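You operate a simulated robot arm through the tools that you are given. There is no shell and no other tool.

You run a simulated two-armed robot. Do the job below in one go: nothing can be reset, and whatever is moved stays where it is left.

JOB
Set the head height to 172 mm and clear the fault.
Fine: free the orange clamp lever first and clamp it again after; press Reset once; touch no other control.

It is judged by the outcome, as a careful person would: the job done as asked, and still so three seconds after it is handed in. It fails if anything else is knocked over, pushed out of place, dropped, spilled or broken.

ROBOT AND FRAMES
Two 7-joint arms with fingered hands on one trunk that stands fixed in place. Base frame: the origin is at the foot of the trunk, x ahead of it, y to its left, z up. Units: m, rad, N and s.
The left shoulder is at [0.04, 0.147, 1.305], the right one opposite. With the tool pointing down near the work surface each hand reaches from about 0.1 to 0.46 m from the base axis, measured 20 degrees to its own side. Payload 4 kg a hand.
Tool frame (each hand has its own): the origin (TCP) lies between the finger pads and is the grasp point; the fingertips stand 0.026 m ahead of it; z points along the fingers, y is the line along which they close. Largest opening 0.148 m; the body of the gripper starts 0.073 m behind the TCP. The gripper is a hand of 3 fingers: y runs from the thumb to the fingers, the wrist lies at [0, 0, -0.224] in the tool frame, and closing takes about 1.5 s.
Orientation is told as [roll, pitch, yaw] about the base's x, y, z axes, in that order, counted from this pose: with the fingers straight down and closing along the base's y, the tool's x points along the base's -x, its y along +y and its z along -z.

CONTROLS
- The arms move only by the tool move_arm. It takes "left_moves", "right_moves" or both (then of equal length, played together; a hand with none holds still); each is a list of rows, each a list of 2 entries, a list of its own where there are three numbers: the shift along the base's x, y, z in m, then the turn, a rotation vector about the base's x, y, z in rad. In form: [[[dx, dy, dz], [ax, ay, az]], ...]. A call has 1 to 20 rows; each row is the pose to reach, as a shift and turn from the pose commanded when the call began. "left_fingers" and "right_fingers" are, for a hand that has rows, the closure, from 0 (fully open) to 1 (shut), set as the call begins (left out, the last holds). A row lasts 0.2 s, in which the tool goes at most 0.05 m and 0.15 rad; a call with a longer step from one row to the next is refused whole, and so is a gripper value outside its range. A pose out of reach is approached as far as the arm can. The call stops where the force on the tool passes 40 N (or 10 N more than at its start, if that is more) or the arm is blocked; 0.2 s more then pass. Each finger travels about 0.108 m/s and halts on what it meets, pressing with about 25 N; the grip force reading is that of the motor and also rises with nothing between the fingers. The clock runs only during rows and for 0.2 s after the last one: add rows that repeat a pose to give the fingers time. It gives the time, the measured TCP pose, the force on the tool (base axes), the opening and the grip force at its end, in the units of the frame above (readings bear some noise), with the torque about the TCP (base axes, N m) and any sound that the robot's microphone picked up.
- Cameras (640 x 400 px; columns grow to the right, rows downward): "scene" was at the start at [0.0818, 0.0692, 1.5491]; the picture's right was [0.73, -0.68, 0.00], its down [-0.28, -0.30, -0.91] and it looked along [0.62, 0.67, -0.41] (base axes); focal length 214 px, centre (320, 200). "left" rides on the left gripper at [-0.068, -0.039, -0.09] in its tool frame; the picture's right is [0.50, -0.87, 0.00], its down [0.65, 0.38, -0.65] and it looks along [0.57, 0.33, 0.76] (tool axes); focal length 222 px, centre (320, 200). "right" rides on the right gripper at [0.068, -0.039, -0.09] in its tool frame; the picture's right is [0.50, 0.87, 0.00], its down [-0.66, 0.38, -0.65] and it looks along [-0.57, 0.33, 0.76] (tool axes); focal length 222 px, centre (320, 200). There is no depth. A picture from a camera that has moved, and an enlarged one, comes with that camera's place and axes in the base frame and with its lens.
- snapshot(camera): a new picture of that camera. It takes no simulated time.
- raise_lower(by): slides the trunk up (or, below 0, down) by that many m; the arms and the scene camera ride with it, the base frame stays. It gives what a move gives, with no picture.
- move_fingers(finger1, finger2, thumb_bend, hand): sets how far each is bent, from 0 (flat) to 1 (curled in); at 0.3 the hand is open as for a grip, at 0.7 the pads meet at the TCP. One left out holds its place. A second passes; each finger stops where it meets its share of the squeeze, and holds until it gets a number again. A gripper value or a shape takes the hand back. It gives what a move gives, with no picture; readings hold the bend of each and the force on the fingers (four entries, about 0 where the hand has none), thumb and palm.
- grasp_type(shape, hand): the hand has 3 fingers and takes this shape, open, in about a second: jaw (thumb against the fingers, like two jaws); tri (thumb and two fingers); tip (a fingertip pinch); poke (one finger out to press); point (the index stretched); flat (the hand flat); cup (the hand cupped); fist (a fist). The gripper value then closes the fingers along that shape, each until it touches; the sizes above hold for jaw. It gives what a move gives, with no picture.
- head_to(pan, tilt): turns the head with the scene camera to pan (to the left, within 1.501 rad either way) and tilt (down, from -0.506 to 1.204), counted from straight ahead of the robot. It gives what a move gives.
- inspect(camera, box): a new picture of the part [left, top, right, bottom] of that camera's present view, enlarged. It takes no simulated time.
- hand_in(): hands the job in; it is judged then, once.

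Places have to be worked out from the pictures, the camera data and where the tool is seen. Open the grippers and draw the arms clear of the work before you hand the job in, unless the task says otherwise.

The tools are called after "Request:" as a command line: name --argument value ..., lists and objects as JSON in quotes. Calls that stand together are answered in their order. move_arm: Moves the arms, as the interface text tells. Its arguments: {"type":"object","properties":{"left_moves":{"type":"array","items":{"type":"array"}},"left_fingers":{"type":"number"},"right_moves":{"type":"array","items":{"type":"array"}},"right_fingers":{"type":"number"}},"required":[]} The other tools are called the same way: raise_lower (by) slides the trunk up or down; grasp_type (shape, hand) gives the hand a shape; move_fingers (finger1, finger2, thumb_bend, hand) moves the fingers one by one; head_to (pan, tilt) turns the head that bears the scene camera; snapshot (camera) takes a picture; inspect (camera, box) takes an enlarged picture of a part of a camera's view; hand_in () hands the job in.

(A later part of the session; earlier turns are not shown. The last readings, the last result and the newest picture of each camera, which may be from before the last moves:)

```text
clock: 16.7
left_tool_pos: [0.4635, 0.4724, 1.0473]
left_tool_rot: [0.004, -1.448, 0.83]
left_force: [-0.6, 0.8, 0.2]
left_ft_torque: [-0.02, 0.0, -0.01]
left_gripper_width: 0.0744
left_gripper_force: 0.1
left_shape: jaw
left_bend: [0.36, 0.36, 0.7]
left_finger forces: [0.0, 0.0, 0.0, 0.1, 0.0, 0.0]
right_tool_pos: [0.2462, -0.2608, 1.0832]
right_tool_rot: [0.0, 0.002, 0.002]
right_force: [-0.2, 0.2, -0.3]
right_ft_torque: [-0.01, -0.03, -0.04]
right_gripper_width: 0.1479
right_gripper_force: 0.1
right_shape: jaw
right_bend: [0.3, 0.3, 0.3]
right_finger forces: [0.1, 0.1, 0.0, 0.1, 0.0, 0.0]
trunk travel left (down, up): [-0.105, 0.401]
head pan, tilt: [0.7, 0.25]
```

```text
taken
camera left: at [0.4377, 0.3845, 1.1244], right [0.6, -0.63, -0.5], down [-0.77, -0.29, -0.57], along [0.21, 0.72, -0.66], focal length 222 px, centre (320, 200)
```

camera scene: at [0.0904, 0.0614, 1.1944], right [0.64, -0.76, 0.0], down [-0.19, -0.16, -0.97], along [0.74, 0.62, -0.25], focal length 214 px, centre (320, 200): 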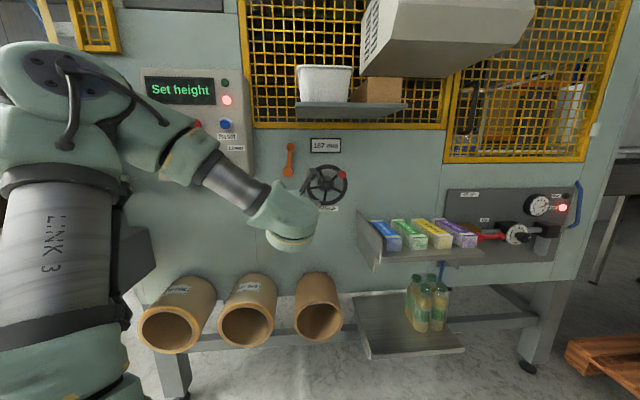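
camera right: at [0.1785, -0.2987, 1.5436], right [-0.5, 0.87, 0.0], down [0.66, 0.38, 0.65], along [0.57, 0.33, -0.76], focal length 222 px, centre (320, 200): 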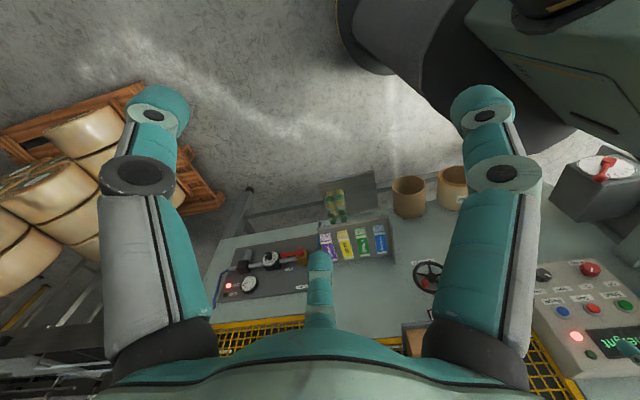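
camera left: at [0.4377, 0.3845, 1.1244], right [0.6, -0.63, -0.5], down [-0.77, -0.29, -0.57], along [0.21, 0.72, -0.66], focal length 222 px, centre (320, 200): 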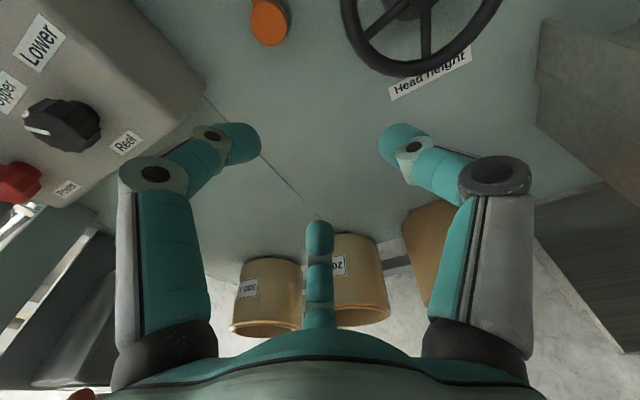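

Now the scene camera sees the display, counter, lever and wheel together. I'll raise the left hand in front of the lever (z 1.15, 0.72 along the wall normal) and level it.

Request:
move_arm --left_moves '[[[0.007, 0.01, 0.025], [0.022, -0.021, 0]], [[0.015, 0.02, 0.05], [0.045, -0.042, 0]], [[0.025, 0.034, 0.075], [0.068, -0.063, 0]], [[0.0346, 0.0477, 0.1], [0.09, -0.084, 0]], [[0.0346, 0.0477, 0.1], [0.09, -0.084, 0]]]'

Request:
snapshot --camera "scene"

Request:
snapshot --camera "left"

```text
clock: 17.9
left_tool_pos: [0.499, 0.518, 1.149]
left_tool_rot: [-0.594, -1.567, 1.429]
left_force: [-0.1, -0.8, -1.1]
left_ft_torque: [-0.02, -0.03, 0.02]
left_gripper_width: 0.0747
left_gripper_force: 0.1
left_shape: jaw
left_bend: [0.36, 0.36, 0.7]
left_finger forces: [0.1, 0.0, 0.0, 0.1, 0.0, 0.0]
right_tool_pos: [0.2471, -0.2598, 1.0839]
right_tool_rot: [0.001, 0.0, 0.0]
right_force: [0.0, 1.2, 0.1]
right_ft_torque: [0.0, 0.0, 0.02]
right_gripper_width: 0.148
right_gripper_force: 0.0
right_shape: jaw
right_bend: [0.3, 0.3, 0.3]
right_finger forces: [0.0, 0.1, 0.0, 0.0, 0.0, 0.1]
trunk travel left (down, up): [-0.105, 0.401]
head pan, tilt: [0.7, 0.25]
```

```text
taken
camera scene: at [0.0905, 0.0612, 1.1944], right [0.64, -0.76, 0.0], down [-0.19, -0.16, -0.97], along [0.74, 0.62, -0.25], focal length 214 px, centre (320, 200)
```

scene: 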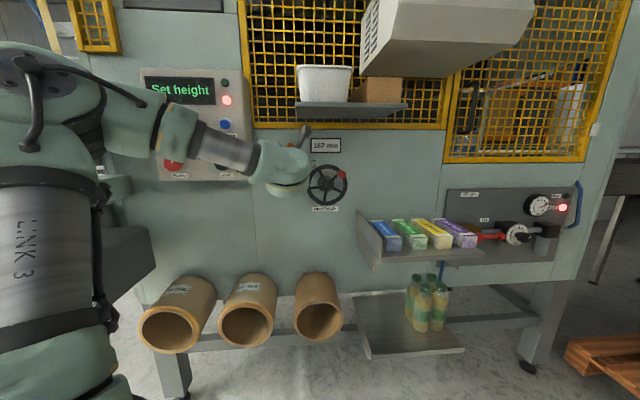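

```text
taken
camera left: at [0.4663, 0.4248, 1.2164], right [0.64, -0.58, -0.5], down [-0.72, -0.23, -0.65], along [0.27, 0.78, -0.57], focal length 222 px, centre (320, 200)
```

left: 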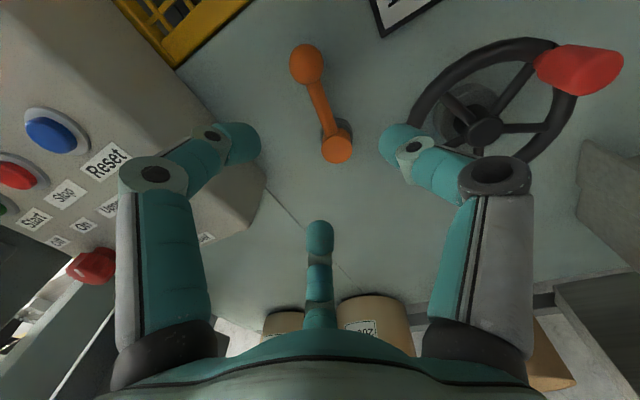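

The hand is now level at 0.719 m depth, lateral 0.015. The left camera confirms the lever hub at z≈1.10 and the ball at z≈1.19, tilted about 10° right of vertical; the panel's side is at lateral ≈ -0.12, so I'll push with the poke finger instead, with the hand yawed left to keep clear of the panel.

Request:
grasp_type --hand "left" --shape "poke"

Request:
move_arm --left_moves '[[[0.005, -0.005, 0], [0, 0, 0.1]], [[0.01, -0.01, 0], [0, 0, 0.2]], [[0.015, -0.015, 0], [0, 0, 0.3]], [[0.02, -0.02, 0], [0, 0, 0.4]]]'

Request:
snapshot --camera "left"

Request:
inspect --camera "scene" --box '[220, 100, 380, 220]'

```text
clock: 18.8
left_tool_pos: [0.4988, 0.5191, 1.1487]
left_tool_rot: [-0.494, -1.57, 1.327]
left_force: [0.2, 0.0, -0.8]
left_ft_torque: [0.0, 0.01, -0.01]
left_gripper_width: 0.0001
left_gripper_force: 0.1
left_shape: poke
left_bend: [1.0, 1.0, 0.4]
left_finger forces: [0.1, 0.0, 0.1, 0.0, 0.0, 0.1]
right_tool_pos: [0.2469, -0.2603, 1.0831]
right_tool_rot: [-0.001, 0.0, 0.001]
right_force: [-0.7, -0.6, 0.0]
right_ft_torque: [-0.01, 0.01, -0.02]
right_gripper_width: 0.148
right_gripper_force: 0.1
right_shape: jaw
right_bend: [0.3, 0.3, 0.3]
right_finger forces: [0.0, 0.1, 0.0, 0.1, 0.0, 0.0]
trunk travel left (down, up): [-0.105, 0.401]
head pan, tilt: [0.7, 0.25]
```

```text
clock: 19.8
left_tool_pos: [0.5095, 0.5307, 1.1535]
left_tool_rot: [-0.004, -1.546, 1.228]
left_force: [-0.2, 0.5, 0.0]
left_ft_torque: [0.02, 0.0, -0.03]
left_gripper_width: 0.0
left_gripper_force: 0.0
left_shape: poke
left_bend: [1.0, 1.0, 0.4]
left_finger forces: [0.1, 0.1, 0.0, 0.0, 0.1, 0.1]
left hand out of reach, approached as far as the arm can: row 3, 4
right_tool_pos: [0.2465, -0.259, 1.0851]
right_tool_rot: [0.0, 0.001, -0.001]
right_force: [-0.2, 0.3, -0.3]
right_ft_torque: [-0.03, -0.01, 0.02]
right_gripper_width: 0.1479
right_gripper_force: 0.1
right_shape: jaw
right_bend: [0.3, 0.3, 0.3]
right_finger forces: [0.0, 0.0, 0.0, 0.1, 0.0, 0.1]
trunk travel left (down, up): [-0.105, 0.401]
head pan, tilt: [0.7, 0.25]
```

```text
taken
camera left: at [0.5146, 0.4327, 1.2224], right [0.81, -0.31, -0.5], down [-0.58, -0.5, -0.64], along [-0.05, 0.81, -0.58], focal length 222 px, centre (320, 200)
```

left: 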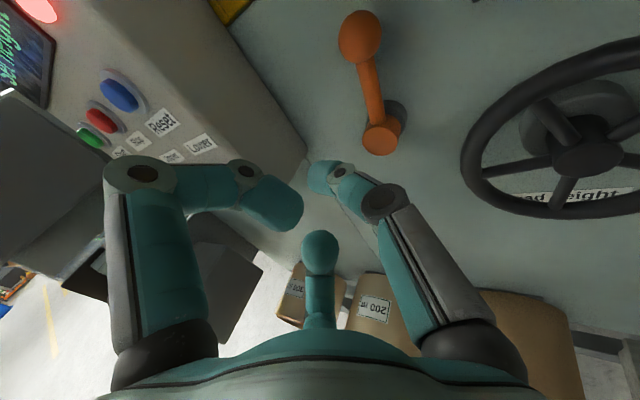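

```text
3.33 times, centred on (300, 160) of scene
camera zoom: at [0.0907, 0.0618, 1.1943], right [0.64, -0.76, 0.0], down [-0.19, -0.16, -0.97], along [0.74, 0.62, -0.25], focal length 715 px, centre (387, 333)
```

zoom: 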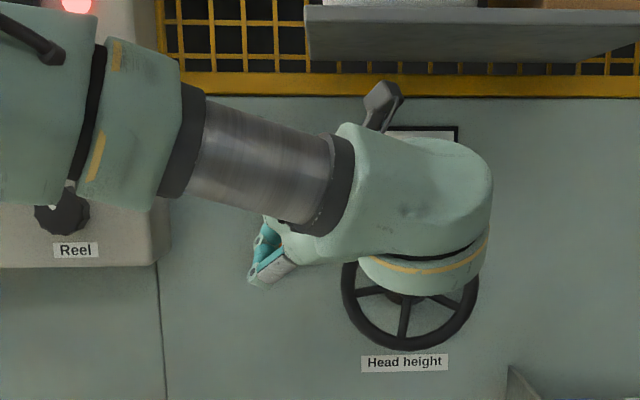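

The poke finger stands out only about 2 cm beyond the curled fingers, which is tight in front of the lever ball. I'll try the point shape, whose index finger should stick out farther on the left side of the hand.

Request:
grasp_type --hand "left" --shape "point"

Request:
snapshot --camera "left"

Request:
inspect --camera "scene" --box '[220, 100, 380, 220]'

```text
clock: 20.7
left_tool_pos: [0.5077, 0.5303, 1.1545]
left_tool_rot: [-0.042, -1.549, 1.265]
left_force: [0.3, 0.1, 0.1]
left_ft_torque: [0.02, 0.02, 0.02]
left_gripper_width: 0.1422
left_gripper_force: 0.0
left_shape: point
left_bend: [0.7, 1.0, 0.86]
left_finger forces: [0.1, 0.0, 0.0, 0.1, 0.0, 0.0]
right_tool_pos: [0.2464, -0.2601, 1.0835]
right_tool_rot: [0.001, 0.0, -0.001]
right_force: [0.4, 0.7, 0.2]
right_ft_torque: [-0.02, 0.02, -0.02]
right_gripper_width: 0.1477
right_gripper_force: 0.1
right_shape: jaw
right_bend: [0.3, 0.3, 0.3]
right_finger forces: [0.1, 0.0, 0.0, 0.0, 0.1, 0.0]
trunk travel left (down, up): [-0.105, 0.401]
head pan, tilt: [0.7, 0.25]
```

```text
taken
camera left: at [0.5142, 0.4322, 1.2228], right [0.81, -0.31, -0.5], down [-0.58, -0.5, -0.64], along [-0.05, 0.81, -0.58], focal length 222 px, centre (320, 200)
```

left: 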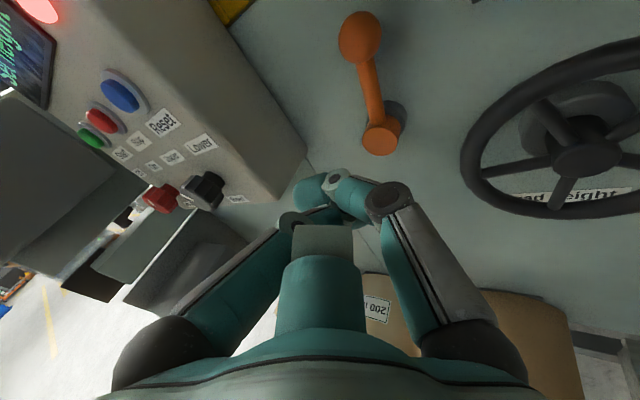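

```text
3.33 times, centred on (300, 160) of scene
camera zoom: at [0.0906, 0.0614, 1.1944], right [0.64, -0.76, 0.0], down [-0.19, -0.16, -0.97], along [0.74, 0.62, -0.25], focal length 715 px, centre (387, 333)
```

zoom: 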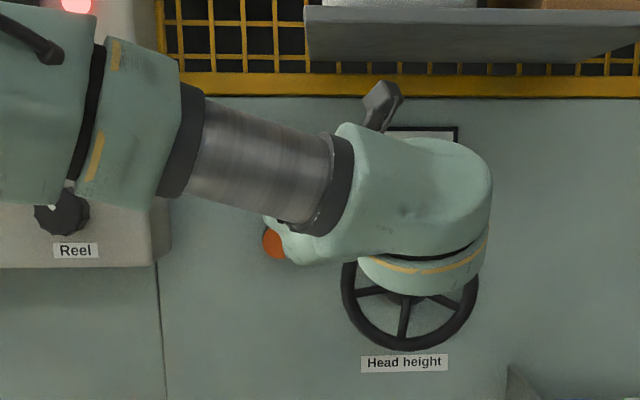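

The point shape looks crossed over; I'll enlarge the fingers to see which one stands ahead.

Request:
inspect --camera "left" --box '[200, 140, 440, 300]'

```text
2.50 times, centred on (320, 220) of left
camera zoom: at [0.5142, 0.4322, 1.2228], right [0.81, -0.31, -0.5], down [-0.58, -0.5, -0.64], along [-0.05, 0.81, -0.58], focal length 555 px, centre (320, 150)
```

zoom: 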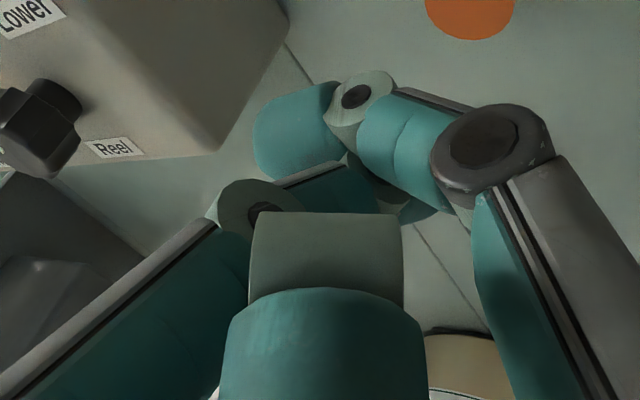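

The point shape tucks everything together, so it's no use here. I'll try the tri shape closed, which should form a narrow beak on the tool axis, while going back to a smaller yaw.

Request:
grasp_type --hand "left" --shape "tri"

Request:
move_arm --left_moves '[[[0, 0, 0], [0, 0, -0.05]], [[0, 0, 0], [0, 0, -0.1]], [[0, 0, 0], [0, 0, -0.15]], [[0, 0, 0], [0, 0, -0.15]], [[0, 0, 0], [0, 0, -0.15]], [[0, 0, 0], [0, 0, -0.15]], [[0, 0, 0], [0, 0, -0.15]], [[0, 0, 0], [0, 0, -0.15]]]' --left_fingers 1.0

Request:
snapshot --camera "left"

Request:
inspect --camera "scene" --box '[220, 100, 380, 220]'

```text
clock: 21.6
left_tool_pos: [0.5086, 0.5297, 1.1534]
left_tool_rot: [-0.045, -1.549, 1.267]
left_force: [0.1, 0.9, -0.6]
left_ft_torque: [-0.04, -0.01, -0.02]
left_gripper_width: 0.1479
left_gripper_force: 0.1
left_shape: tri
left_bend: [0.3, 0.3, 0.3]
left_finger forces: [0.0, 0.0, 0.1, 0.0, 0.0, 0.0]
right_tool_pos: [0.247, -0.2607, 1.0834]
right_tool_rot: [0.0, -0.001, -0.001]
right_force: [-0.1, 1.1, -0.7]
right_ft_torque: [-0.01, -0.05, -0.01]
right_gripper_width: 0.1476
right_gripper_force: 0.1
right_shape: jaw
right_bend: [0.3, 0.3, 0.3]
right_finger forces: [0.0, 0.0, 0.0, 0.0, 0.0, 0.1]
trunk travel left (down, up): [-0.105, 0.401]
head pan, tilt: [0.7, 0.25]
```

```text
clock: 23.4
left_tool_pos: [0.5102, 0.5309, 1.1533]
left_tool_rot: [-0.525, -1.569, 1.609]
left_force: [0.0, -0.1, -0.3]
left_ft_torque: [-0.02, -0.01, -0.03]
left_gripper_width: 0.0
left_gripper_force: 24.7
left_shape: tri
left_bend: [0.7, 0.7, 0.7]
left_finger forces: [0.1, 0.1, 0.1, 0.1, 0.0, 0.1]
right_tool_pos: [0.2473, -0.2592, 1.0834]
right_tool_rot: [0.0, 0.0, 0.0]
right_force: [0.3, -0.5, -0.3]
right_ft_torque: [0.0, 0.03, -0.01]
right_gripper_width: 0.1478
right_gripper_force: 0.0
right_shape: jaw
right_bend: [0.3, 0.3, 0.3]
right_finger forces: [0.0, 0.0, 0.0, 0.0, 0.1, 0.1]
trunk travel left (down, up): [-0.105, 0.401]
head pan, tilt: [0.7, 0.25]
```

```text
taken
camera left: at [0.5004, 0.4322, 1.2204], right [0.77, -0.41, -0.5], down [-0.64, -0.4, -0.65], along [0.06, 0.82, -0.57], focal length 222 px, centre (320, 200)
```

left: 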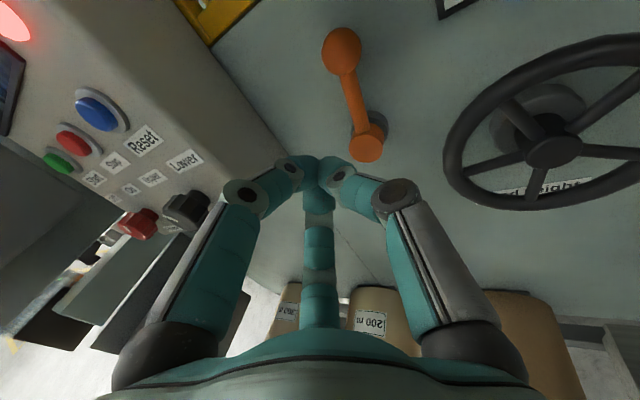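

```text
3.33 times, centred on (300, 160) of scene
camera zoom: at [0.0906, 0.0614, 1.1944], right [0.64, -0.76, 0.0], down [-0.19, -0.16, -0.97], along [0.74, 0.62, -0.25], focal length 715 px, centre (387, 333)
```

zoom: 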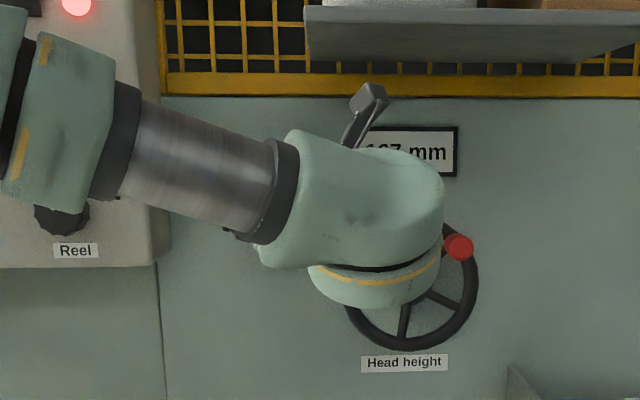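

The closed tri shape gives a clean beak. Next I'll shift right of the lever (lateral ≈0.058) and raise slightly to z 1.163, still standing off, then check.

Request:
move_arm --left_moves '[[[0.0162, -0.015, 0.005], [0, 0, 0]], [[0.0323, -0.03, 0.01], [0, 0, 0]], [[0.0527, -0.008, 0.01], [0, 0, 0]], [[0.0731, 0.014, 0.01], [0, 0, 0]], [[0.0731, 0.014, 0.01], [0, 0, 0]]]'

Request:
snapshot --camera "left"

Request:
inspect --camera "scene" --box '[220, 100, 380, 220]'

```text
clock: 24.6
left_tool_pos: [0.5798, 0.5435, 1.1637]
left_tool_rot: [-0.893, -1.57, 1.976]
left_force: [0.0, 0.5, 0.0]
left_ft_torque: [0.01, 0.05, 0.02]
left_gripper_width: 0.0
left_gripper_force: 25.1
left_shape: tri
left_bend: [0.7, 0.7, 0.7]
left_finger forces: [0.0, 0.0, 0.0, 0.1, 0.1, 0.1]
right_tool_pos: [0.2471, -0.2594, 1.0847]
right_tool_rot: [-0.001, -0.002, -0.001]
right_force: [0.1, 0.2, -0.1]
right_ft_torque: [0.0, -0.01, 0.0]
right_gripper_width: 0.1478
right_gripper_force: 0.0
right_shape: jaw
right_bend: [0.3, 0.3, 0.3]
right_finger forces: [0.1, 0.0, 0.1, 0.0, 0.0, 0.0]
trunk travel left (down, up): [-0.105, 0.401]
head pan, tilt: [0.7, 0.25]
```

```text
taken
camera left: at [0.5717, 0.4457, 1.2303], right [0.77, -0.41, -0.5], down [-0.64, -0.4, -0.66], along [0.07, 0.82, -0.57], focal length 222 px, centre (320, 200)
```

left: 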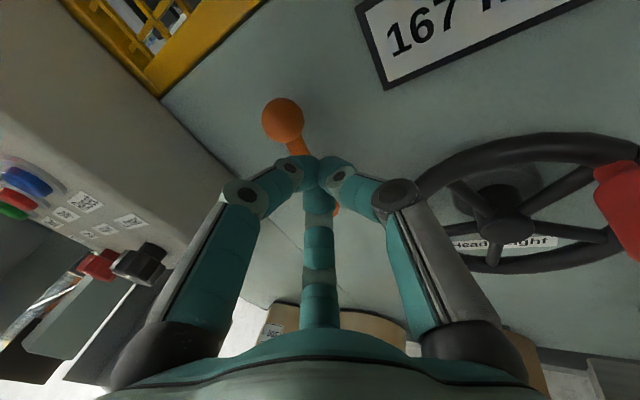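

```text
3.33 times, centred on (300, 160) of scene
camera zoom: at [0.0901, 0.0611, 1.1944], right [0.64, -0.76, 0.0], down [-0.19, -0.16, -0.97], along [0.74, 0.62, -0.25], focal length 715 px, centre (387, 333)
```

zoom: 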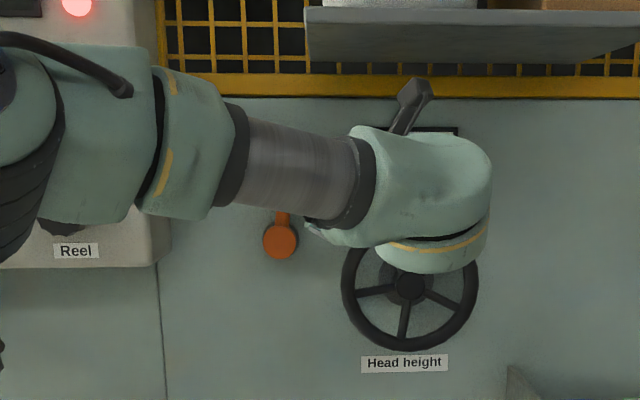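

The beak tip is at about depth 0.82, lateral 0.049, still short of the lever and right of it. I'll advance 5 cm along the wall normal to bring the tip beside the lever arm.

Request:
move_arm --left_moves '[[[0.012, 0.0128, 0], [0, 0, 0]], [[0.024, 0.0257, 0], [0, 0, 0]], [[0.0356, 0.0385, 0], [0, 0, 0]], [[0.0356, 0.0385, 0], [0, 0, 0]]]'

Request:
snapshot --camera "left"

Request:
inspect --camera "scene" --box '[220, 100, 380, 220]'

```text
clock: 25.6
left_tool_pos: [0.6161, 0.5813, 1.1644]
left_tool_rot: [-0.644, -1.569, 1.728]
left_force: [-0.4, 0.8, -0.5]
left_ft_torque: [0.0, -0.01, 0.0]
left_gripper_width: 0.0003
left_gripper_force: 24.5
left_shape: tri
left_bend: [0.7, 0.7, 0.7]
left_finger forces: [0.0, 0.1, 0.0, 0.0, 0.0, 0.0]
right_tool_pos: [0.246, -0.2599, 1.0839]
right_tool_rot: [0.002, -0.002, -0.001]
right_force: [-0.1, -0.1, 0.9]
right_ft_torque: [-0.02, 0.03, 0.01]
right_gripper_width: 0.1478
right_gripper_force: 0.0
right_shape: jaw
right_bend: [0.3, 0.3, 0.3]
right_finger forces: [0.1, 0.0, 0.1, 0.1, 0.1, 0.0]
trunk travel left (down, up): [-0.105, 0.401]
head pan, tilt: [0.7, 0.25]
```

```text
taken
camera left: at [0.6073, 0.4832, 1.2309], right [0.77, -0.41, -0.5], down [-0.64, -0.4, -0.65], along [0.07, 0.82, -0.57], focal length 222 px, centre (320, 200)
```

left: 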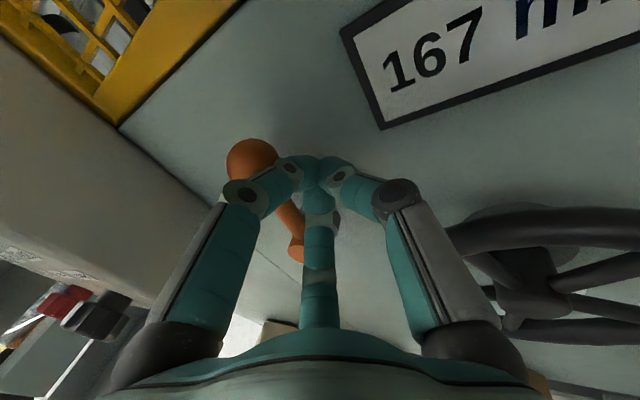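

```text
3.33 times, centred on (300, 160) of scene
camera zoom: at [0.0903, 0.0612, 1.1944], right [0.64, -0.76, 0.0], down [-0.19, -0.16, -0.97], along [0.74, 0.62, -0.25], focal length 715 px, centre (387, 333)
```

zoom: 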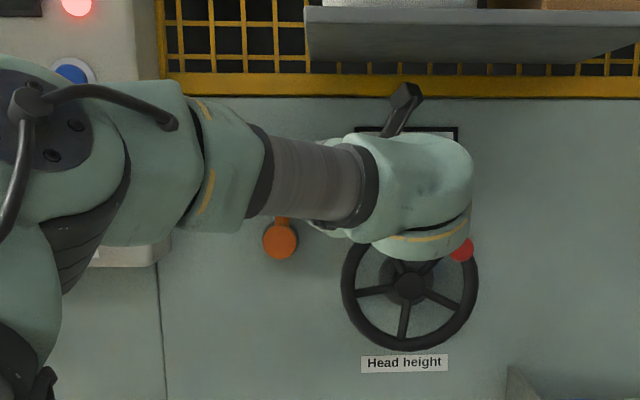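

The tip is beside the lever with no contact yet (TCP depth 0.845, lateral 0.0575). I'll push left (counter-clockwise) by 4 cm gently, with the call stopping if force rises.

Request:
move_arm --left_moves '[[[-0.0073, 0.0068, 0], [0, 0, 0]], [[-0.0147, 0.0136, 0], [0, 0, 0]], [[-0.022, 0.0204, 0], [0, 0, 0]], [[-0.0294, 0.0272, 0], [0, 0, 0]]]'

Request:
snapshot --camera "left"

Request:
inspect --camera "scene" --box '[220, 100, 380, 220]'

```text
clock: 26.6
left_tool_pos: [0.5863, 0.6103, 1.1618]
left_tool_rot: [-0.797, -1.568, 1.881]
left_force: [0.6, -1.7, 0.7]
left_ft_torque: [-0.04, -0.03, 0.0]
left_gripper_width: 0.0
left_gripper_force: 24.6
left_shape: tri
left_bend: [0.7, 0.7, 0.7]
left_finger forces: [0.0, 0.0, 0.0, 0.0, 0.1, 0.1]
right_tool_pos: [0.246, -0.2596, 1.0839]
right_tool_rot: [0.0, -0.001, 0.0]
right_force: [0.4, 0.4, 0.2]
right_ft_torque: [0.01, 0.02, 0.03]
right_gripper_width: 0.1479
right_gripper_force: 0.1
right_shape: jaw
right_bend: [0.3, 0.3, 0.3]
right_finger forces: [0.0, 0.0, 0.0, 0.1, 0.1, 0.0]
trunk travel left (down, up): [-0.105, 0.401]
head pan, tilt: [0.7, 0.25]
```

```text
taken
camera left: at [0.5794, 0.5113, 1.2297], right [0.77, -0.41, -0.5], down [-0.64, -0.4, -0.65], along [0.06, 0.82, -0.57], focal length 222 px, centre (320, 200)
```

left: 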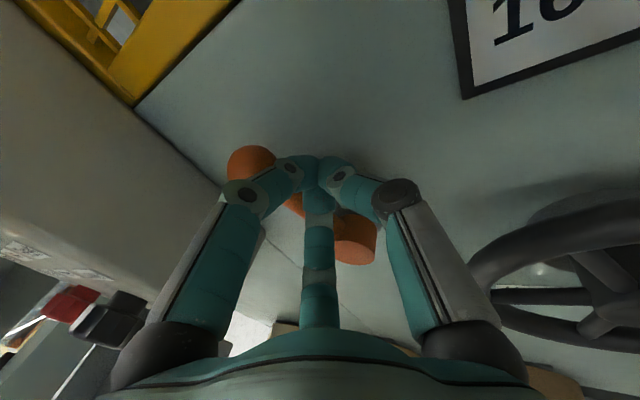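

```text
3.33 times, centred on (300, 160) of scene
camera zoom: at [0.0903, 0.0615, 1.1944], right [0.64, -0.76, 0.0], down [-0.19, -0.16, -0.97], along [0.74, 0.62, -0.25], focal length 715 px, centre (387, 333)
```

zoom: 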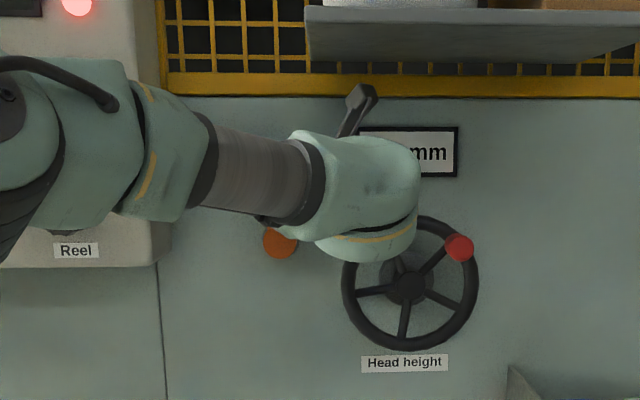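

The lever moved left easily to about -20°, so this is the freeing direction. I'll keep following the arc, watching for the end stop.

Request:
move_arm --left_moves '[[[-0.0057, 0.0053, -0.0005], [0, 0, 0]], [[-0.0114, 0.0105, -0.0015], [0, 0, 0]], [[-0.0171, 0.0158, -0.003], [0, 0, 0]], [[-0.0228, 0.021, -0.005], [0, 0, 0]]]'

Request:
snapshot --camera "left"

Request:
inspect --camera "scene" --box '[220, 100, 380, 220]'

```text
clock: 27.6
left_tool_pos: [0.5652, 0.6308, 1.16]
left_tool_rot: [-2.617, -1.569, -2.582]
left_force: [-0.4, -4.0, 3.1]
left_ft_torque: [0.01, 0.02, 0.04]
left_gripper_width: 0.0
left_gripper_force: 24.9
left_shape: tri
left_bend: [0.7, 0.7, 0.7]
left_finger forces: [0.0, 0.0, 0.1, 0.1, 0.0, 0.0]
right_tool_pos: [0.2466, -0.2605, 1.0829]
right_tool_rot: [0.002, -0.001, 0.001]
right_force: [0.9, 1.0, -0.4]
right_ft_torque: [-0.03, 0.01, 0.01]
right_gripper_width: 0.148
right_gripper_force: 0.0
right_shape: jaw
right_bend: [0.3, 0.3, 0.3]
right_finger forces: [0.1, 0.0, 0.1, 0.0, 0.0, 0.0]
trunk travel left (down, up): [-0.105, 0.401]
head pan, tilt: [0.7, 0.25]
```

```text
taken
camera left: at [0.5565, 0.531, 1.2265], right [0.77, -0.41, -0.5], down [-0.64, -0.4, -0.66], along [0.07, 0.82, -0.57], focal length 222 px, centre (320, 200)
```

left: 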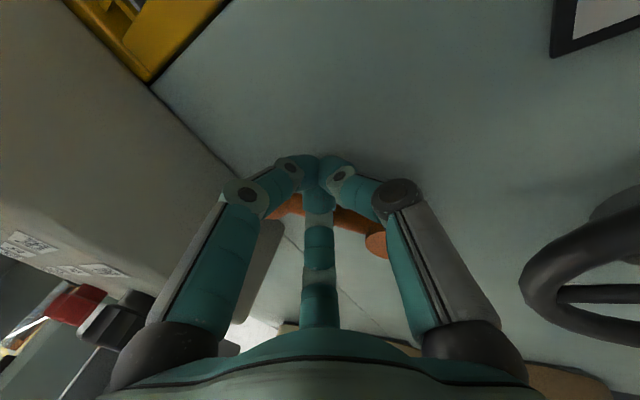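

```text
3.33 times, centred on (300, 160) of scene
camera zoom: at [0.0903, 0.0601, 1.1945], right [0.64, -0.77, 0.0], down [-0.19, -0.16, -0.97], along [0.74, 0.62, -0.25], focal length 715 px, centre (387, 333)
```

zoom: 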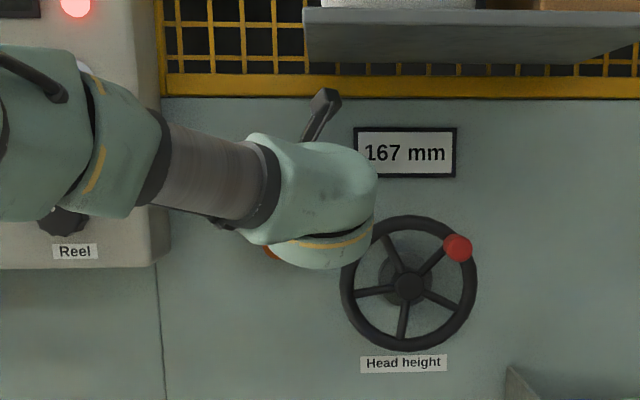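

The lever is about at -50° and turning with about 5 N. I'll continue along the arc, more downward now.

Request:
move_arm --left_moves '[[[-0.005, 0.0046, -0.005], [0, 0, 0]], [[-0.0099, 0.0092, -0.01], [0, 0, 0]], [[-0.014, 0.013, -0.0165], [0, 0, 0]], [[-0.018, 0.0165, -0.023], [0, 0, 0]]]'

Request:
snapshot --camera "left"

Request:
inspect --camera "scene" --box '[220, 100, 380, 220]'

```text
clock: 28.6
left_tool_pos: [0.5493, 0.6355, 1.1465]
left_tool_rot: [3.014, -1.553, -1.941]
left_force: [12.7, -22.4, 27.6]
left_ft_torque: [0.36, -0.47, -0.56]
left_gripper_width: 0.0002
left_gripper_force: 25.1
left_shape: tri
left_bend: [0.7, 0.7, 0.7]
left_finger forces: [0.1, 0.0, 0.0, 0.0, 50.5, 0.1]
right_tool_pos: [0.2462, -0.2662, 1.0822]
right_tool_rot: [0.007, -0.001, 0.0]
right_force: [-0.4, -0.1, 0.3]
right_ft_torque: [0.01, -0.01, 0.03]
right_gripper_width: 0.1477
right_gripper_force: 0.0
right_shape: jaw
right_bend: [0.3, 0.3, 0.3]
right_finger forces: [0.1, 0.1, 0.0, 0.0, 0.0, 0.0]
trunk travel left (down, up): [-0.105, 0.401]
head pan, tilt: [0.7, 0.25]
```

```text
taken
camera left: at [0.54, 0.5359, 1.2119], right [0.76, -0.41, -0.5], down [-0.64, -0.38, -0.67], along [0.08, 0.83, -0.55], focal length 222 px, centre (320, 200)
```

left: 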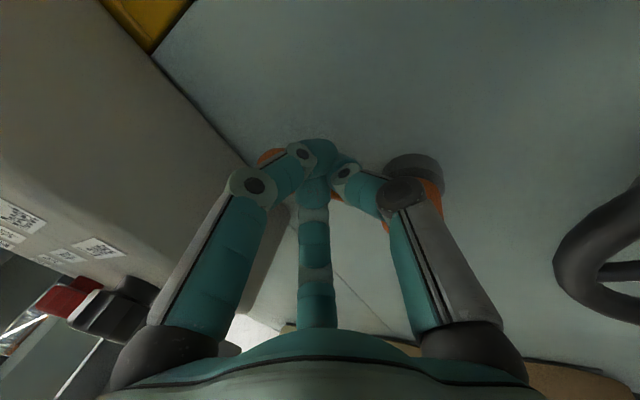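

```text
3.33 times, centred on (300, 160) of scene
camera zoom: at [0.0904, 0.0533, 1.195], right [0.64, -0.77, -0.01], down [-0.19, -0.15, -0.97], along [0.74, 0.62, -0.24], focal length 715 px, centre (387, 333)
```

zoom: 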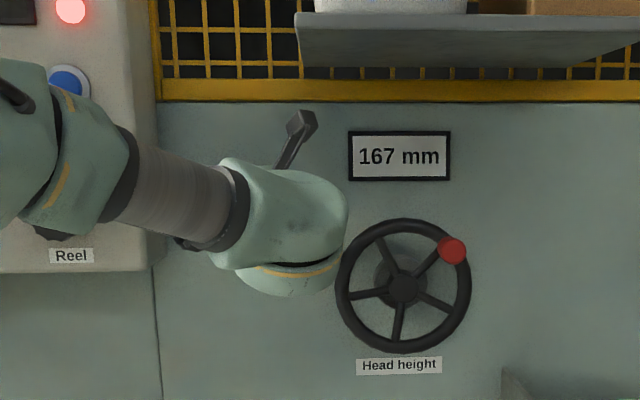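

The force jumped to about 40 N, pointing up and right, so the lever is against its end stop at roughly -55°. I'll back the finger off up and to the right and look at the lever.

Request:
move_arm --left_moves '[[[0.008, -0.0074, 0.01], [0, 0, 0]], [[0.016, -0.0148, 0.02], [0, 0, 0]], [[0.026, -0.024, 0.03], [0, 0, 0]], [[0.036, -0.034, 0.034], [0, 0, 0]], [[0.036, -0.034, 0.034], [0, 0, 0]]]'

Request:
snapshot --camera "left"

Request:
inspect --camera "scene" --box '[220, 100, 380, 220]'

```text
clock: 29.8
left_tool_pos: [0.5831, 0.6174, 1.1685]
left_tool_rot: [-0.399, -1.567, 1.485]
left_force: [0.0, 0.3, 0.2]
left_ft_torque: [0.0, -0.01, -0.02]
left_gripper_width: 0.0
left_gripper_force: 25.2
left_shape: tri
left_bend: [0.7, 0.7, 0.65]
left_finger forces: [0.0, 0.0, 0.0, 0.1, 0.1, 0.0]
right_tool_pos: [0.2467, -0.2585, 1.0845]
right_tool_rot: [0.0, 0.0, 0.0]
right_force: [0.3, 0.1, -0.2]
right_ft_torque: [-0.02, -0.03, 0.01]
right_gripper_width: 0.148
right_gripper_force: 0.1
right_shape: jaw
right_bend: [0.3, 0.3, 0.3]
right_finger forces: [0.0, 0.0, 0.1, 0.1, 0.0, 0.0]
trunk travel left (down, up): [-0.105, 0.401]
head pan, tilt: [0.7, 0.25]
```

```text
taken
camera left: at [0.5743, 0.5176, 1.2361], right [0.77, -0.4, -0.5], down [-0.64, -0.4, -0.65], along [0.06, 0.82, -0.57], focal length 222 px, centre (320, 200)
```

left: 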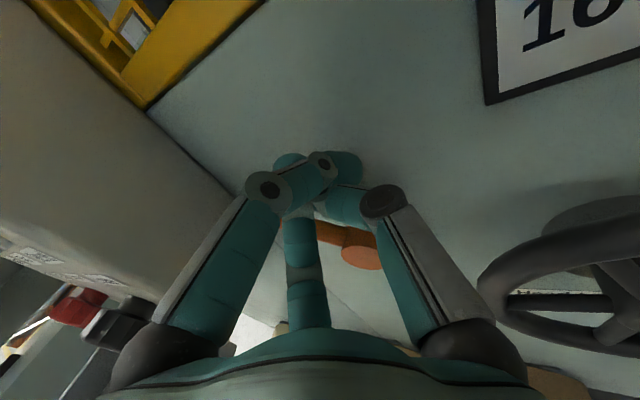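

```text
3.33 times, centred on (300, 160) of scene
camera zoom: at [0.09, 0.0618, 1.1944], right [0.64, -0.76, 0.0], down [-0.19, -0.16, -0.97], along [0.74, 0.62, -0.25], focal length 715 px, centre (387, 333)
```

zoom: 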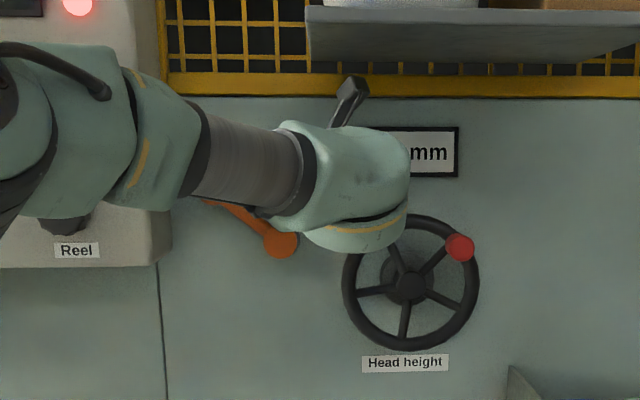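

The lever is now swung over to the left (about -55°), i.e. freed. I'll retract from the wall, then look at it in the clear.

Request:
move_arm --left_moves '[[[-0.02, -0.022, 0], [0, 0, -0.05]], [[-0.04, -0.044, -0.005], [0, 0, -0.1]], [[-0.06, -0.066, -0.015], [0, 0, -0.16]], [[-0.07, -0.085, -0.03], [0, 0, -0.21]], [[-0.06, -0.11, -0.045], [0, 0, -0.26]], [[-0.045, -0.14, -0.058], [0, 0, -0.26]], [[-0.03, -0.17, -0.068], [0, 0, -0.26]], [[-0.01, -0.2, -0.068], [0, 0, -0.26]]]' --left_fingers 0.5

Request:
snapshot --camera "left"

Request:
snapshot --camera "scene"

Request:
inspect --camera "scene" --box '[220, 100, 380, 220]'

```text
clock: 31.6
left_tool_pos: [0.5683, 0.4309, 1.1229]
left_tool_rot: [-0.015, -1.541, 0.833]
left_force: [0.0, 0.1, -0.4]
left_ft_torque: [-0.01, 0.03, 0.06]
left_gripper_width: 0.0741
left_gripper_force: 0.0
left_shape: tri
left_bend: [0.36, 0.36, 0.7]
left_finger forces: [0.0, 0.0, 0.0, 0.1, 0.0, 0.0]
left hand out of reach, approached as far as the arm can: row 6, 7, 8
right_tool_pos: [0.248, -0.2604, 1.0832]
right_tool_rot: [0.0, 0.001, 0.001]
right_force: [0.1, -0.5, -0.8]
right_ft_torque: [0.03, -0.01, 0.0]
right_gripper_width: 0.1477
right_gripper_force: 0.1
right_shape: jaw
right_bend: [0.3, 0.3, 0.3]
right_finger forces: [0.0, 0.0, 0.0, 0.1, 0.0, 0.1]
trunk travel left (down, up): [-0.105, 0.401]
head pan, tilt: [0.7, 0.25]
```

```text
taken
camera left: at [0.5356, 0.34, 1.1927], right [0.62, -0.6, -0.5], down [-0.74, -0.23, -0.64], along [0.27, 0.76, -0.59], focal length 222 px, centre (320, 200)
```

left: 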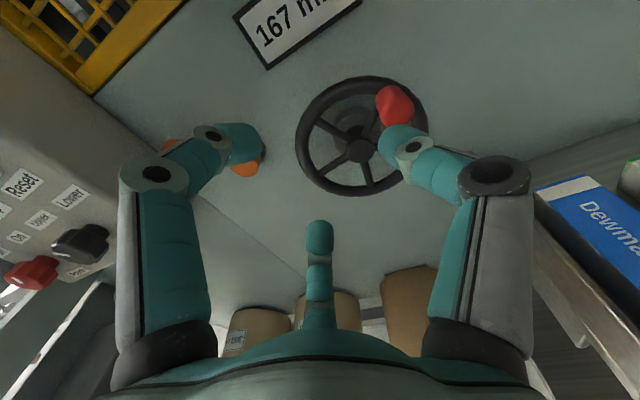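

```text
taken
camera scene: at [0.0913, 0.061, 1.1943], right [0.64, -0.76, 0.0], down [-0.19, -0.16, -0.97], along [0.74, 0.62, -0.25], focal length 214 px, centre (320, 200)
```

scene: 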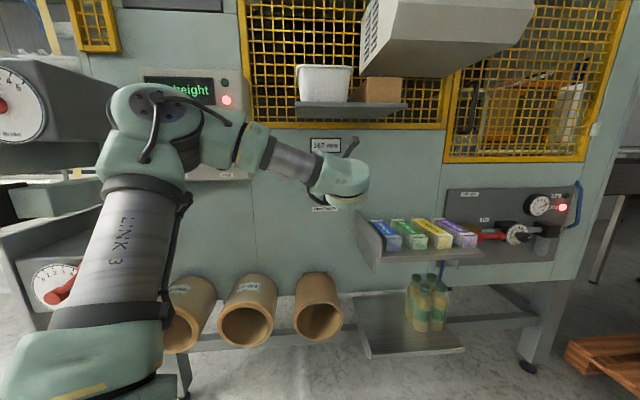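

```text
3.33 times, centred on (300, 160) of scene
camera zoom: at [0.0913, 0.061, 1.1943], right [0.64, -0.76, 0.0], down [-0.19, -0.16, -0.97], along [0.74, 0.62, -0.25], focal length 715 px, centre (387, 333)
```

zoom: 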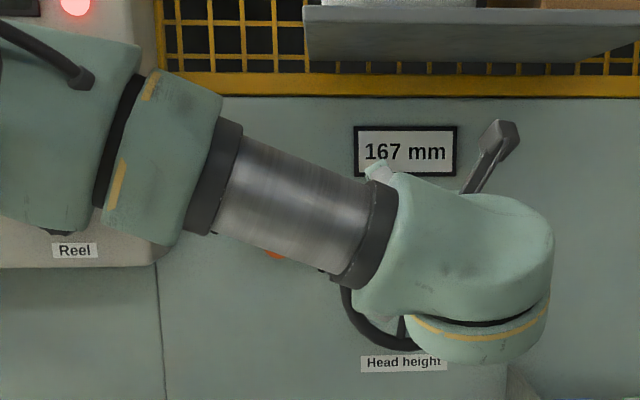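

The lever is freed and the counter still reads 167. The hand is now facing the wall at depth 0.70 with the tripod half open; I'll line it up with the red knob (lateral 0.184, z 1.101) at depth 0.745.

Request:
move_arm --left_moves '[[[0.018, -0.002, -0.005], [0.006, -0.005, 0]], [[0.036, -0.004, -0.011], [0.011, -0.01, 0]], [[0.054, -0.006, -0.016], [0.017, -0.015, 0]], [[0.0727, -0.009, -0.022], [0.022, -0.02, 0]], [[0.0727, -0.009, -0.022], [0.022, -0.02, 0]]]'

Request:
snapshot --camera "left"

Request:
inspect --camera "scene" --box '[220, 100, 380, 220]'

```text
clock: 32.8
left_tool_pos: [0.6273, 0.4586, 1.129]
left_tool_rot: [-0.078, -1.562, 0.889]
left_force: [0.4, -0.9, -0.3]
left_ft_torque: [-0.01, -0.03, -0.01]
left_gripper_width: 0.0736
left_gripper_force: 0.1
left_shape: tri
left_bend: [0.36, 0.36, 0.7]
left_finger forces: [0.0, 0.1, 0.0, 0.1, 0.0, 0.1]
left hand out of reach, approached as far as the arm can: row 1, 2, 3, 4, 5
right_tool_pos: [0.2467, -0.2591, 1.0845]
right_tool_rot: [-0.002, 0.001, 0.002]
right_force: [0.3, -0.8, -0.2]
right_ft_torque: [0.01, -0.01, -0.05]
right_gripper_width: 0.148
right_gripper_force: 0.1
right_shape: jaw
right_bend: [0.3, 0.3, 0.3]
right_finger forces: [0.0, 0.0, 0.0, 0.0, 0.0, 0.0]
trunk travel left (down, up): [-0.105, 0.401]
head pan, tilt: [0.7, 0.25]
```

```text
taken
camera left: at [0.5934, 0.3651, 1.1971], right [0.63, -0.6, -0.5], down [-0.73, -0.22, -0.65], along [0.28, 0.77, -0.57], focal length 222 px, centre (320, 200)
```

left: 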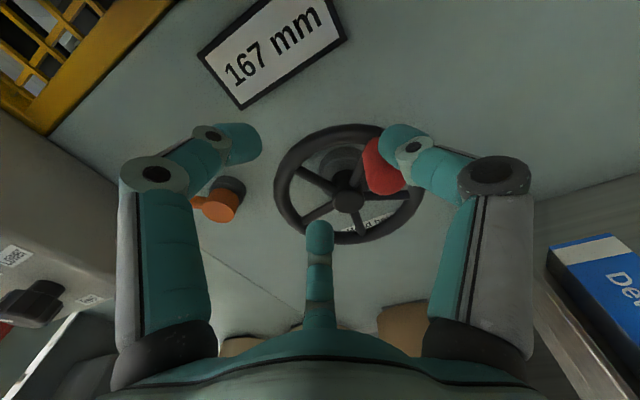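

```text
3.33 times, centred on (300, 160) of scene
camera zoom: at [0.0901, 0.0612, 1.1944], right [0.64, -0.76, 0.0], down [-0.19, -0.16, -0.97], along [0.74, 0.62, -0.25], focal length 715 px, centre (387, 333)
```

zoom: 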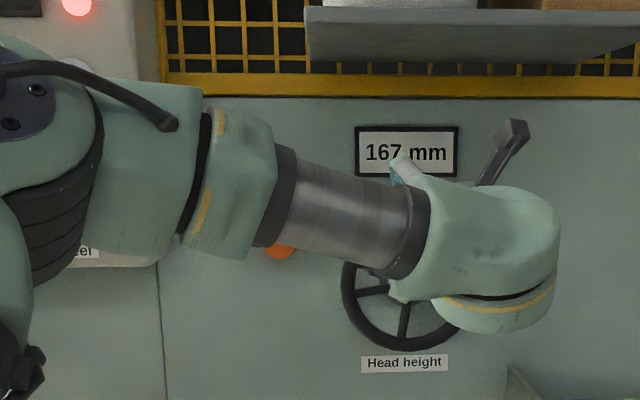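

The level pose at the knob runs into a joint limit (stopped at lateral 0.149, z 1.129). I'll back off a little and yaw the hand right by 0.25 rad, which should unload the wrist, then line up with the knob again.

Request:
move_arm --left_moves '[[[-0.02, -0.022, -0.004], [0, 0, -0.05]], [[-0.025, -0.04, -0.012], [0, 0, -0.12]], [[-0.02, -0.052, -0.02], [0, 0, -0.19]], [[-0.01, -0.054, -0.028], [0, 0, -0.25]], [[-0.01, -0.054, -0.028], [0, 0, -0.25]]]'

Request:
snapshot --camera "left"

Request:
snapshot --camera "scene"

```text
clock: 34.0
left_tool_pos: [0.6224, 0.4115, 1.1276]
left_tool_rot: [-0.423, -1.569, 0.994]
left_force: [0.0, 0.7, -0.3]
left_ft_torque: [0.0, -0.02, 0.01]
left_gripper_width: 0.0741
left_gripper_force: 0.0
left_shape: tri
left_bend: [0.36, 0.36, 0.7]
left_finger forces: [0.0, 0.0, 0.1, 0.1, 0.0, 0.0]
left hand out of reach, approached as far as the arm can: row 1, 2, 3, 4, 5
right_tool_pos: [0.2464, -0.2598, 1.0844]
right_tool_rot: [-0.001, -0.001, 0.0]
right_force: [0.1, -0.6, 1.1]
right_ft_torque: [0.04, -0.02, 0.0]
right_gripper_width: 0.148
right_gripper_force: 0.2
right_shape: jaw
right_bend: [0.3, 0.3, 0.3]
right_finger forces: [0.1, 0.0, 0.1, 0.0, 0.0, 0.0]
trunk travel left (down, up): [-0.105, 0.401]
head pan, tilt: [0.7, 0.25]
```

```text
taken
camera left: at [0.567, 0.3278, 1.1952], right [0.47, -0.73, -0.5], down [-0.76, -0.04, -0.65], along [0.46, 0.68, -0.57], focal length 222 px, centre (320, 200)
```

left: 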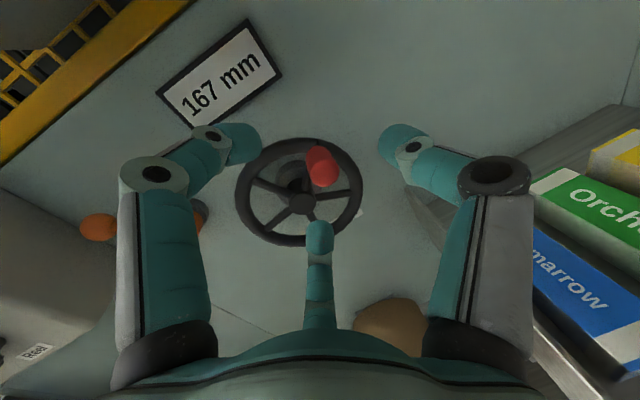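

```text
taken
camera scene: at [0.0903, 0.0613, 1.1944], right [0.64, -0.76, 0.0], down [-0.19, -0.16, -0.97], along [0.74, 0.62, -0.25], focal length 214 px, centre (320, 200)
```

scene: 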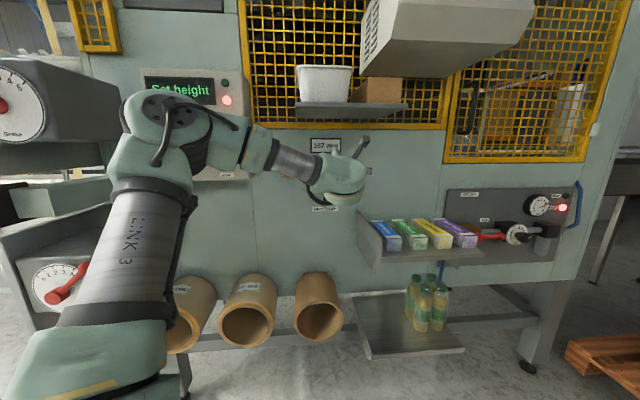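

Yaw is fine but z stays 2.7 cm too high: the wrist cannot bend up further at this trunk height. I'll lower the trunk the remaining 0.10 m so the forearm comes up to the wheel from a lower shoulder.

Request:
raise_lower --by -0.1

Request:
snapshot --camera "scene"

Request:
snapshot --camera "left"

```text
clock: 35.4
left_tool_pos: [0.622, 0.4087, 1.029]
left_tool_rot: [-0.413, -1.57, 0.987]
left_force: [0.8, -0.3, -0.8]
left_ft_torque: [0.01, -0.01, -0.01]
left_gripper_width: 0.0739
left_gripper_force: 0.1
left_shape: tri
left_bend: [0.36, 0.36, 0.7]
left_finger forces: [0.1, 0.0, 0.0, 0.0, 0.0, 0.0]
right_tool_pos: [0.2465, -0.2596, 0.9856]
right_tool_rot: [0.0, 0.001, -0.001]
right_force: [-0.3, 0.4, -0.5]
right_ft_torque: [0.0, 0.0, 0.02]
right_gripper_width: 0.1477
right_gripper_force: 0.0
right_shape: jaw
right_bend: [0.3, 0.3, 0.3]
right_finger forces: [0.0, 0.1, 0.0, 0.1, 0.2, 0.0]
trunk travel left (down, up): [-0.005, 0.501]
head pan, tilt: [0.7, 0.25]
```

```text
taken
camera scene: at [0.0904, 0.0613, 1.0955], right [0.64, -0.76, 0.0], down [-0.19, -0.16, -0.97], along [0.74, 0.62, -0.25], focal length 214 px, centre (320, 200)
```

scene: 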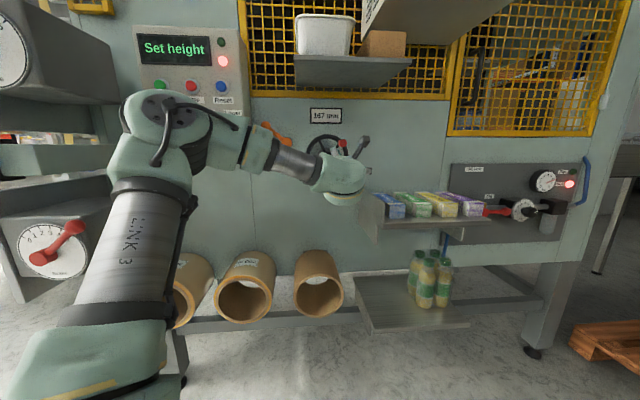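

```text
taken
camera left: at [0.5671, 0.3278, 1.0963], right [0.47, -0.73, -0.5], down [-0.76, -0.04, -0.65], along [0.46, 0.68, -0.57], focal length 222 px, centre (320, 200)
```

left: 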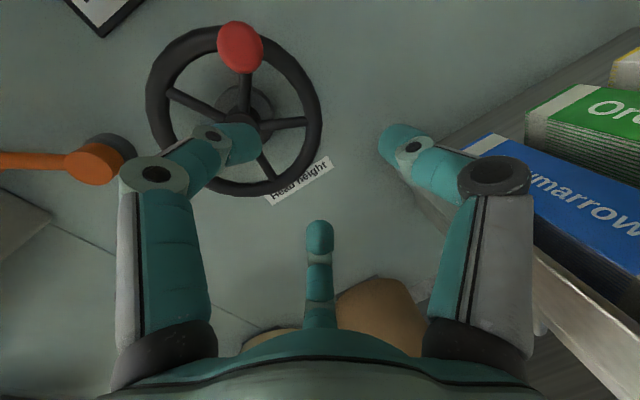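

The trunk is now at the bottom and the scene camera sees the display, counter and wheel. The left camera again puts the knob at lateral 0.1845, z ≈1.103; I'll raise the hand to line up with it, 5 cm short.

Request:
move_arm --left_moves '[[[0.002, 0.004, 0.02], [0, 0, 0]], [[0.004, 0.009, 0.04], [0, 0, 0]], [[0.006, 0.014, 0.06], [0, 0, 0]], [[0.0075, 0.019, 0.074], [0, 0, 0]], [[0.0075, 0.019, 0.074], [0, 0, 0]]]'

Request:
snapshot --camera "left"

Request:
inspect --camera "scene" --box '[240, 80, 400, 200]'

```text
clock: 36.6
left_tool_pos: [0.6276, 0.4284, 1.1044]
left_tool_rot: [-0.337, -1.568, 0.91]
left_force: [-0.1, 0.4, 0.1]
left_ft_torque: [-0.04, 0.05, 0.03]
left_gripper_width: 0.0738
left_gripper_force: 0.0
left_shape: tri
left_bend: [0.36, 0.36, 0.7]
left_finger forces: [0.0, 0.0, 0.0, 0.0, 0.0, 0.0]
right_tool_pos: [0.246, -0.2601, 0.986]
right_tool_rot: [0.0, 0.0, 0.0]
right_force: [0.3, 0.1, 0.6]
right_ft_torque: [-0.01, -0.03, 0.02]
right_gripper_width: 0.1477
right_gripper_force: 0.0
right_shape: jaw
right_bend: [0.3, 0.3, 0.3]
right_finger forces: [0.0, 0.1, 0.0, 0.0, 0.0, 0.0]
trunk travel left (down, up): [-0.005, 0.501]
head pan, tilt: [0.7, 0.25]
```

```text
taken
camera left: at [0.5734, 0.3451, 1.1708], right [0.47, -0.73, -0.5], down [-0.76, -0.04, -0.65], along [0.46, 0.68, -0.57], focal length 222 px, centre (320, 200)
```

left: 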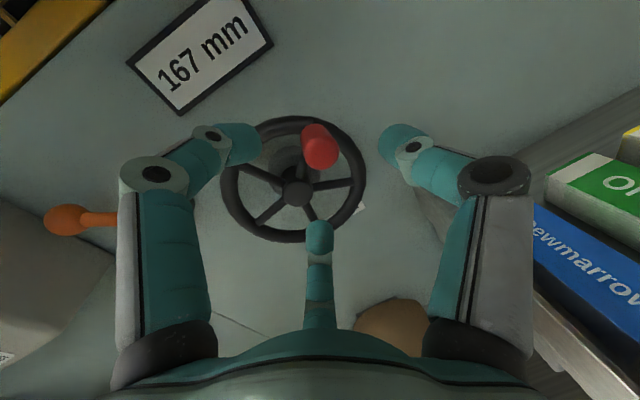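

```text
3.33 times, centred on (320, 140) of scene
camera zoom: at [0.0906, 0.0613, 1.0955], right [0.64, -0.76, 0.0], down [-0.19, -0.16, -0.97], along [0.74, 0.62, -0.25], focal length 715 px, centre (320, 400)
```

zoom: 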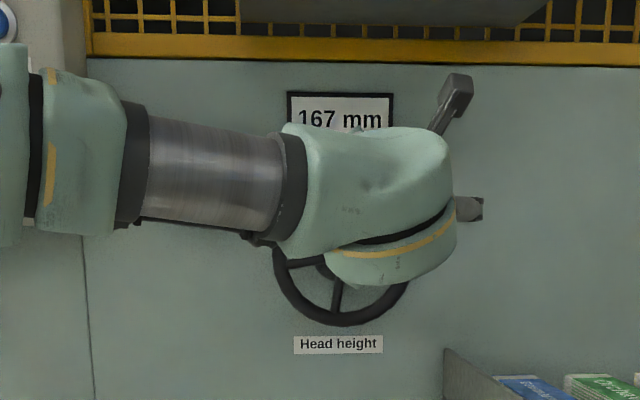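

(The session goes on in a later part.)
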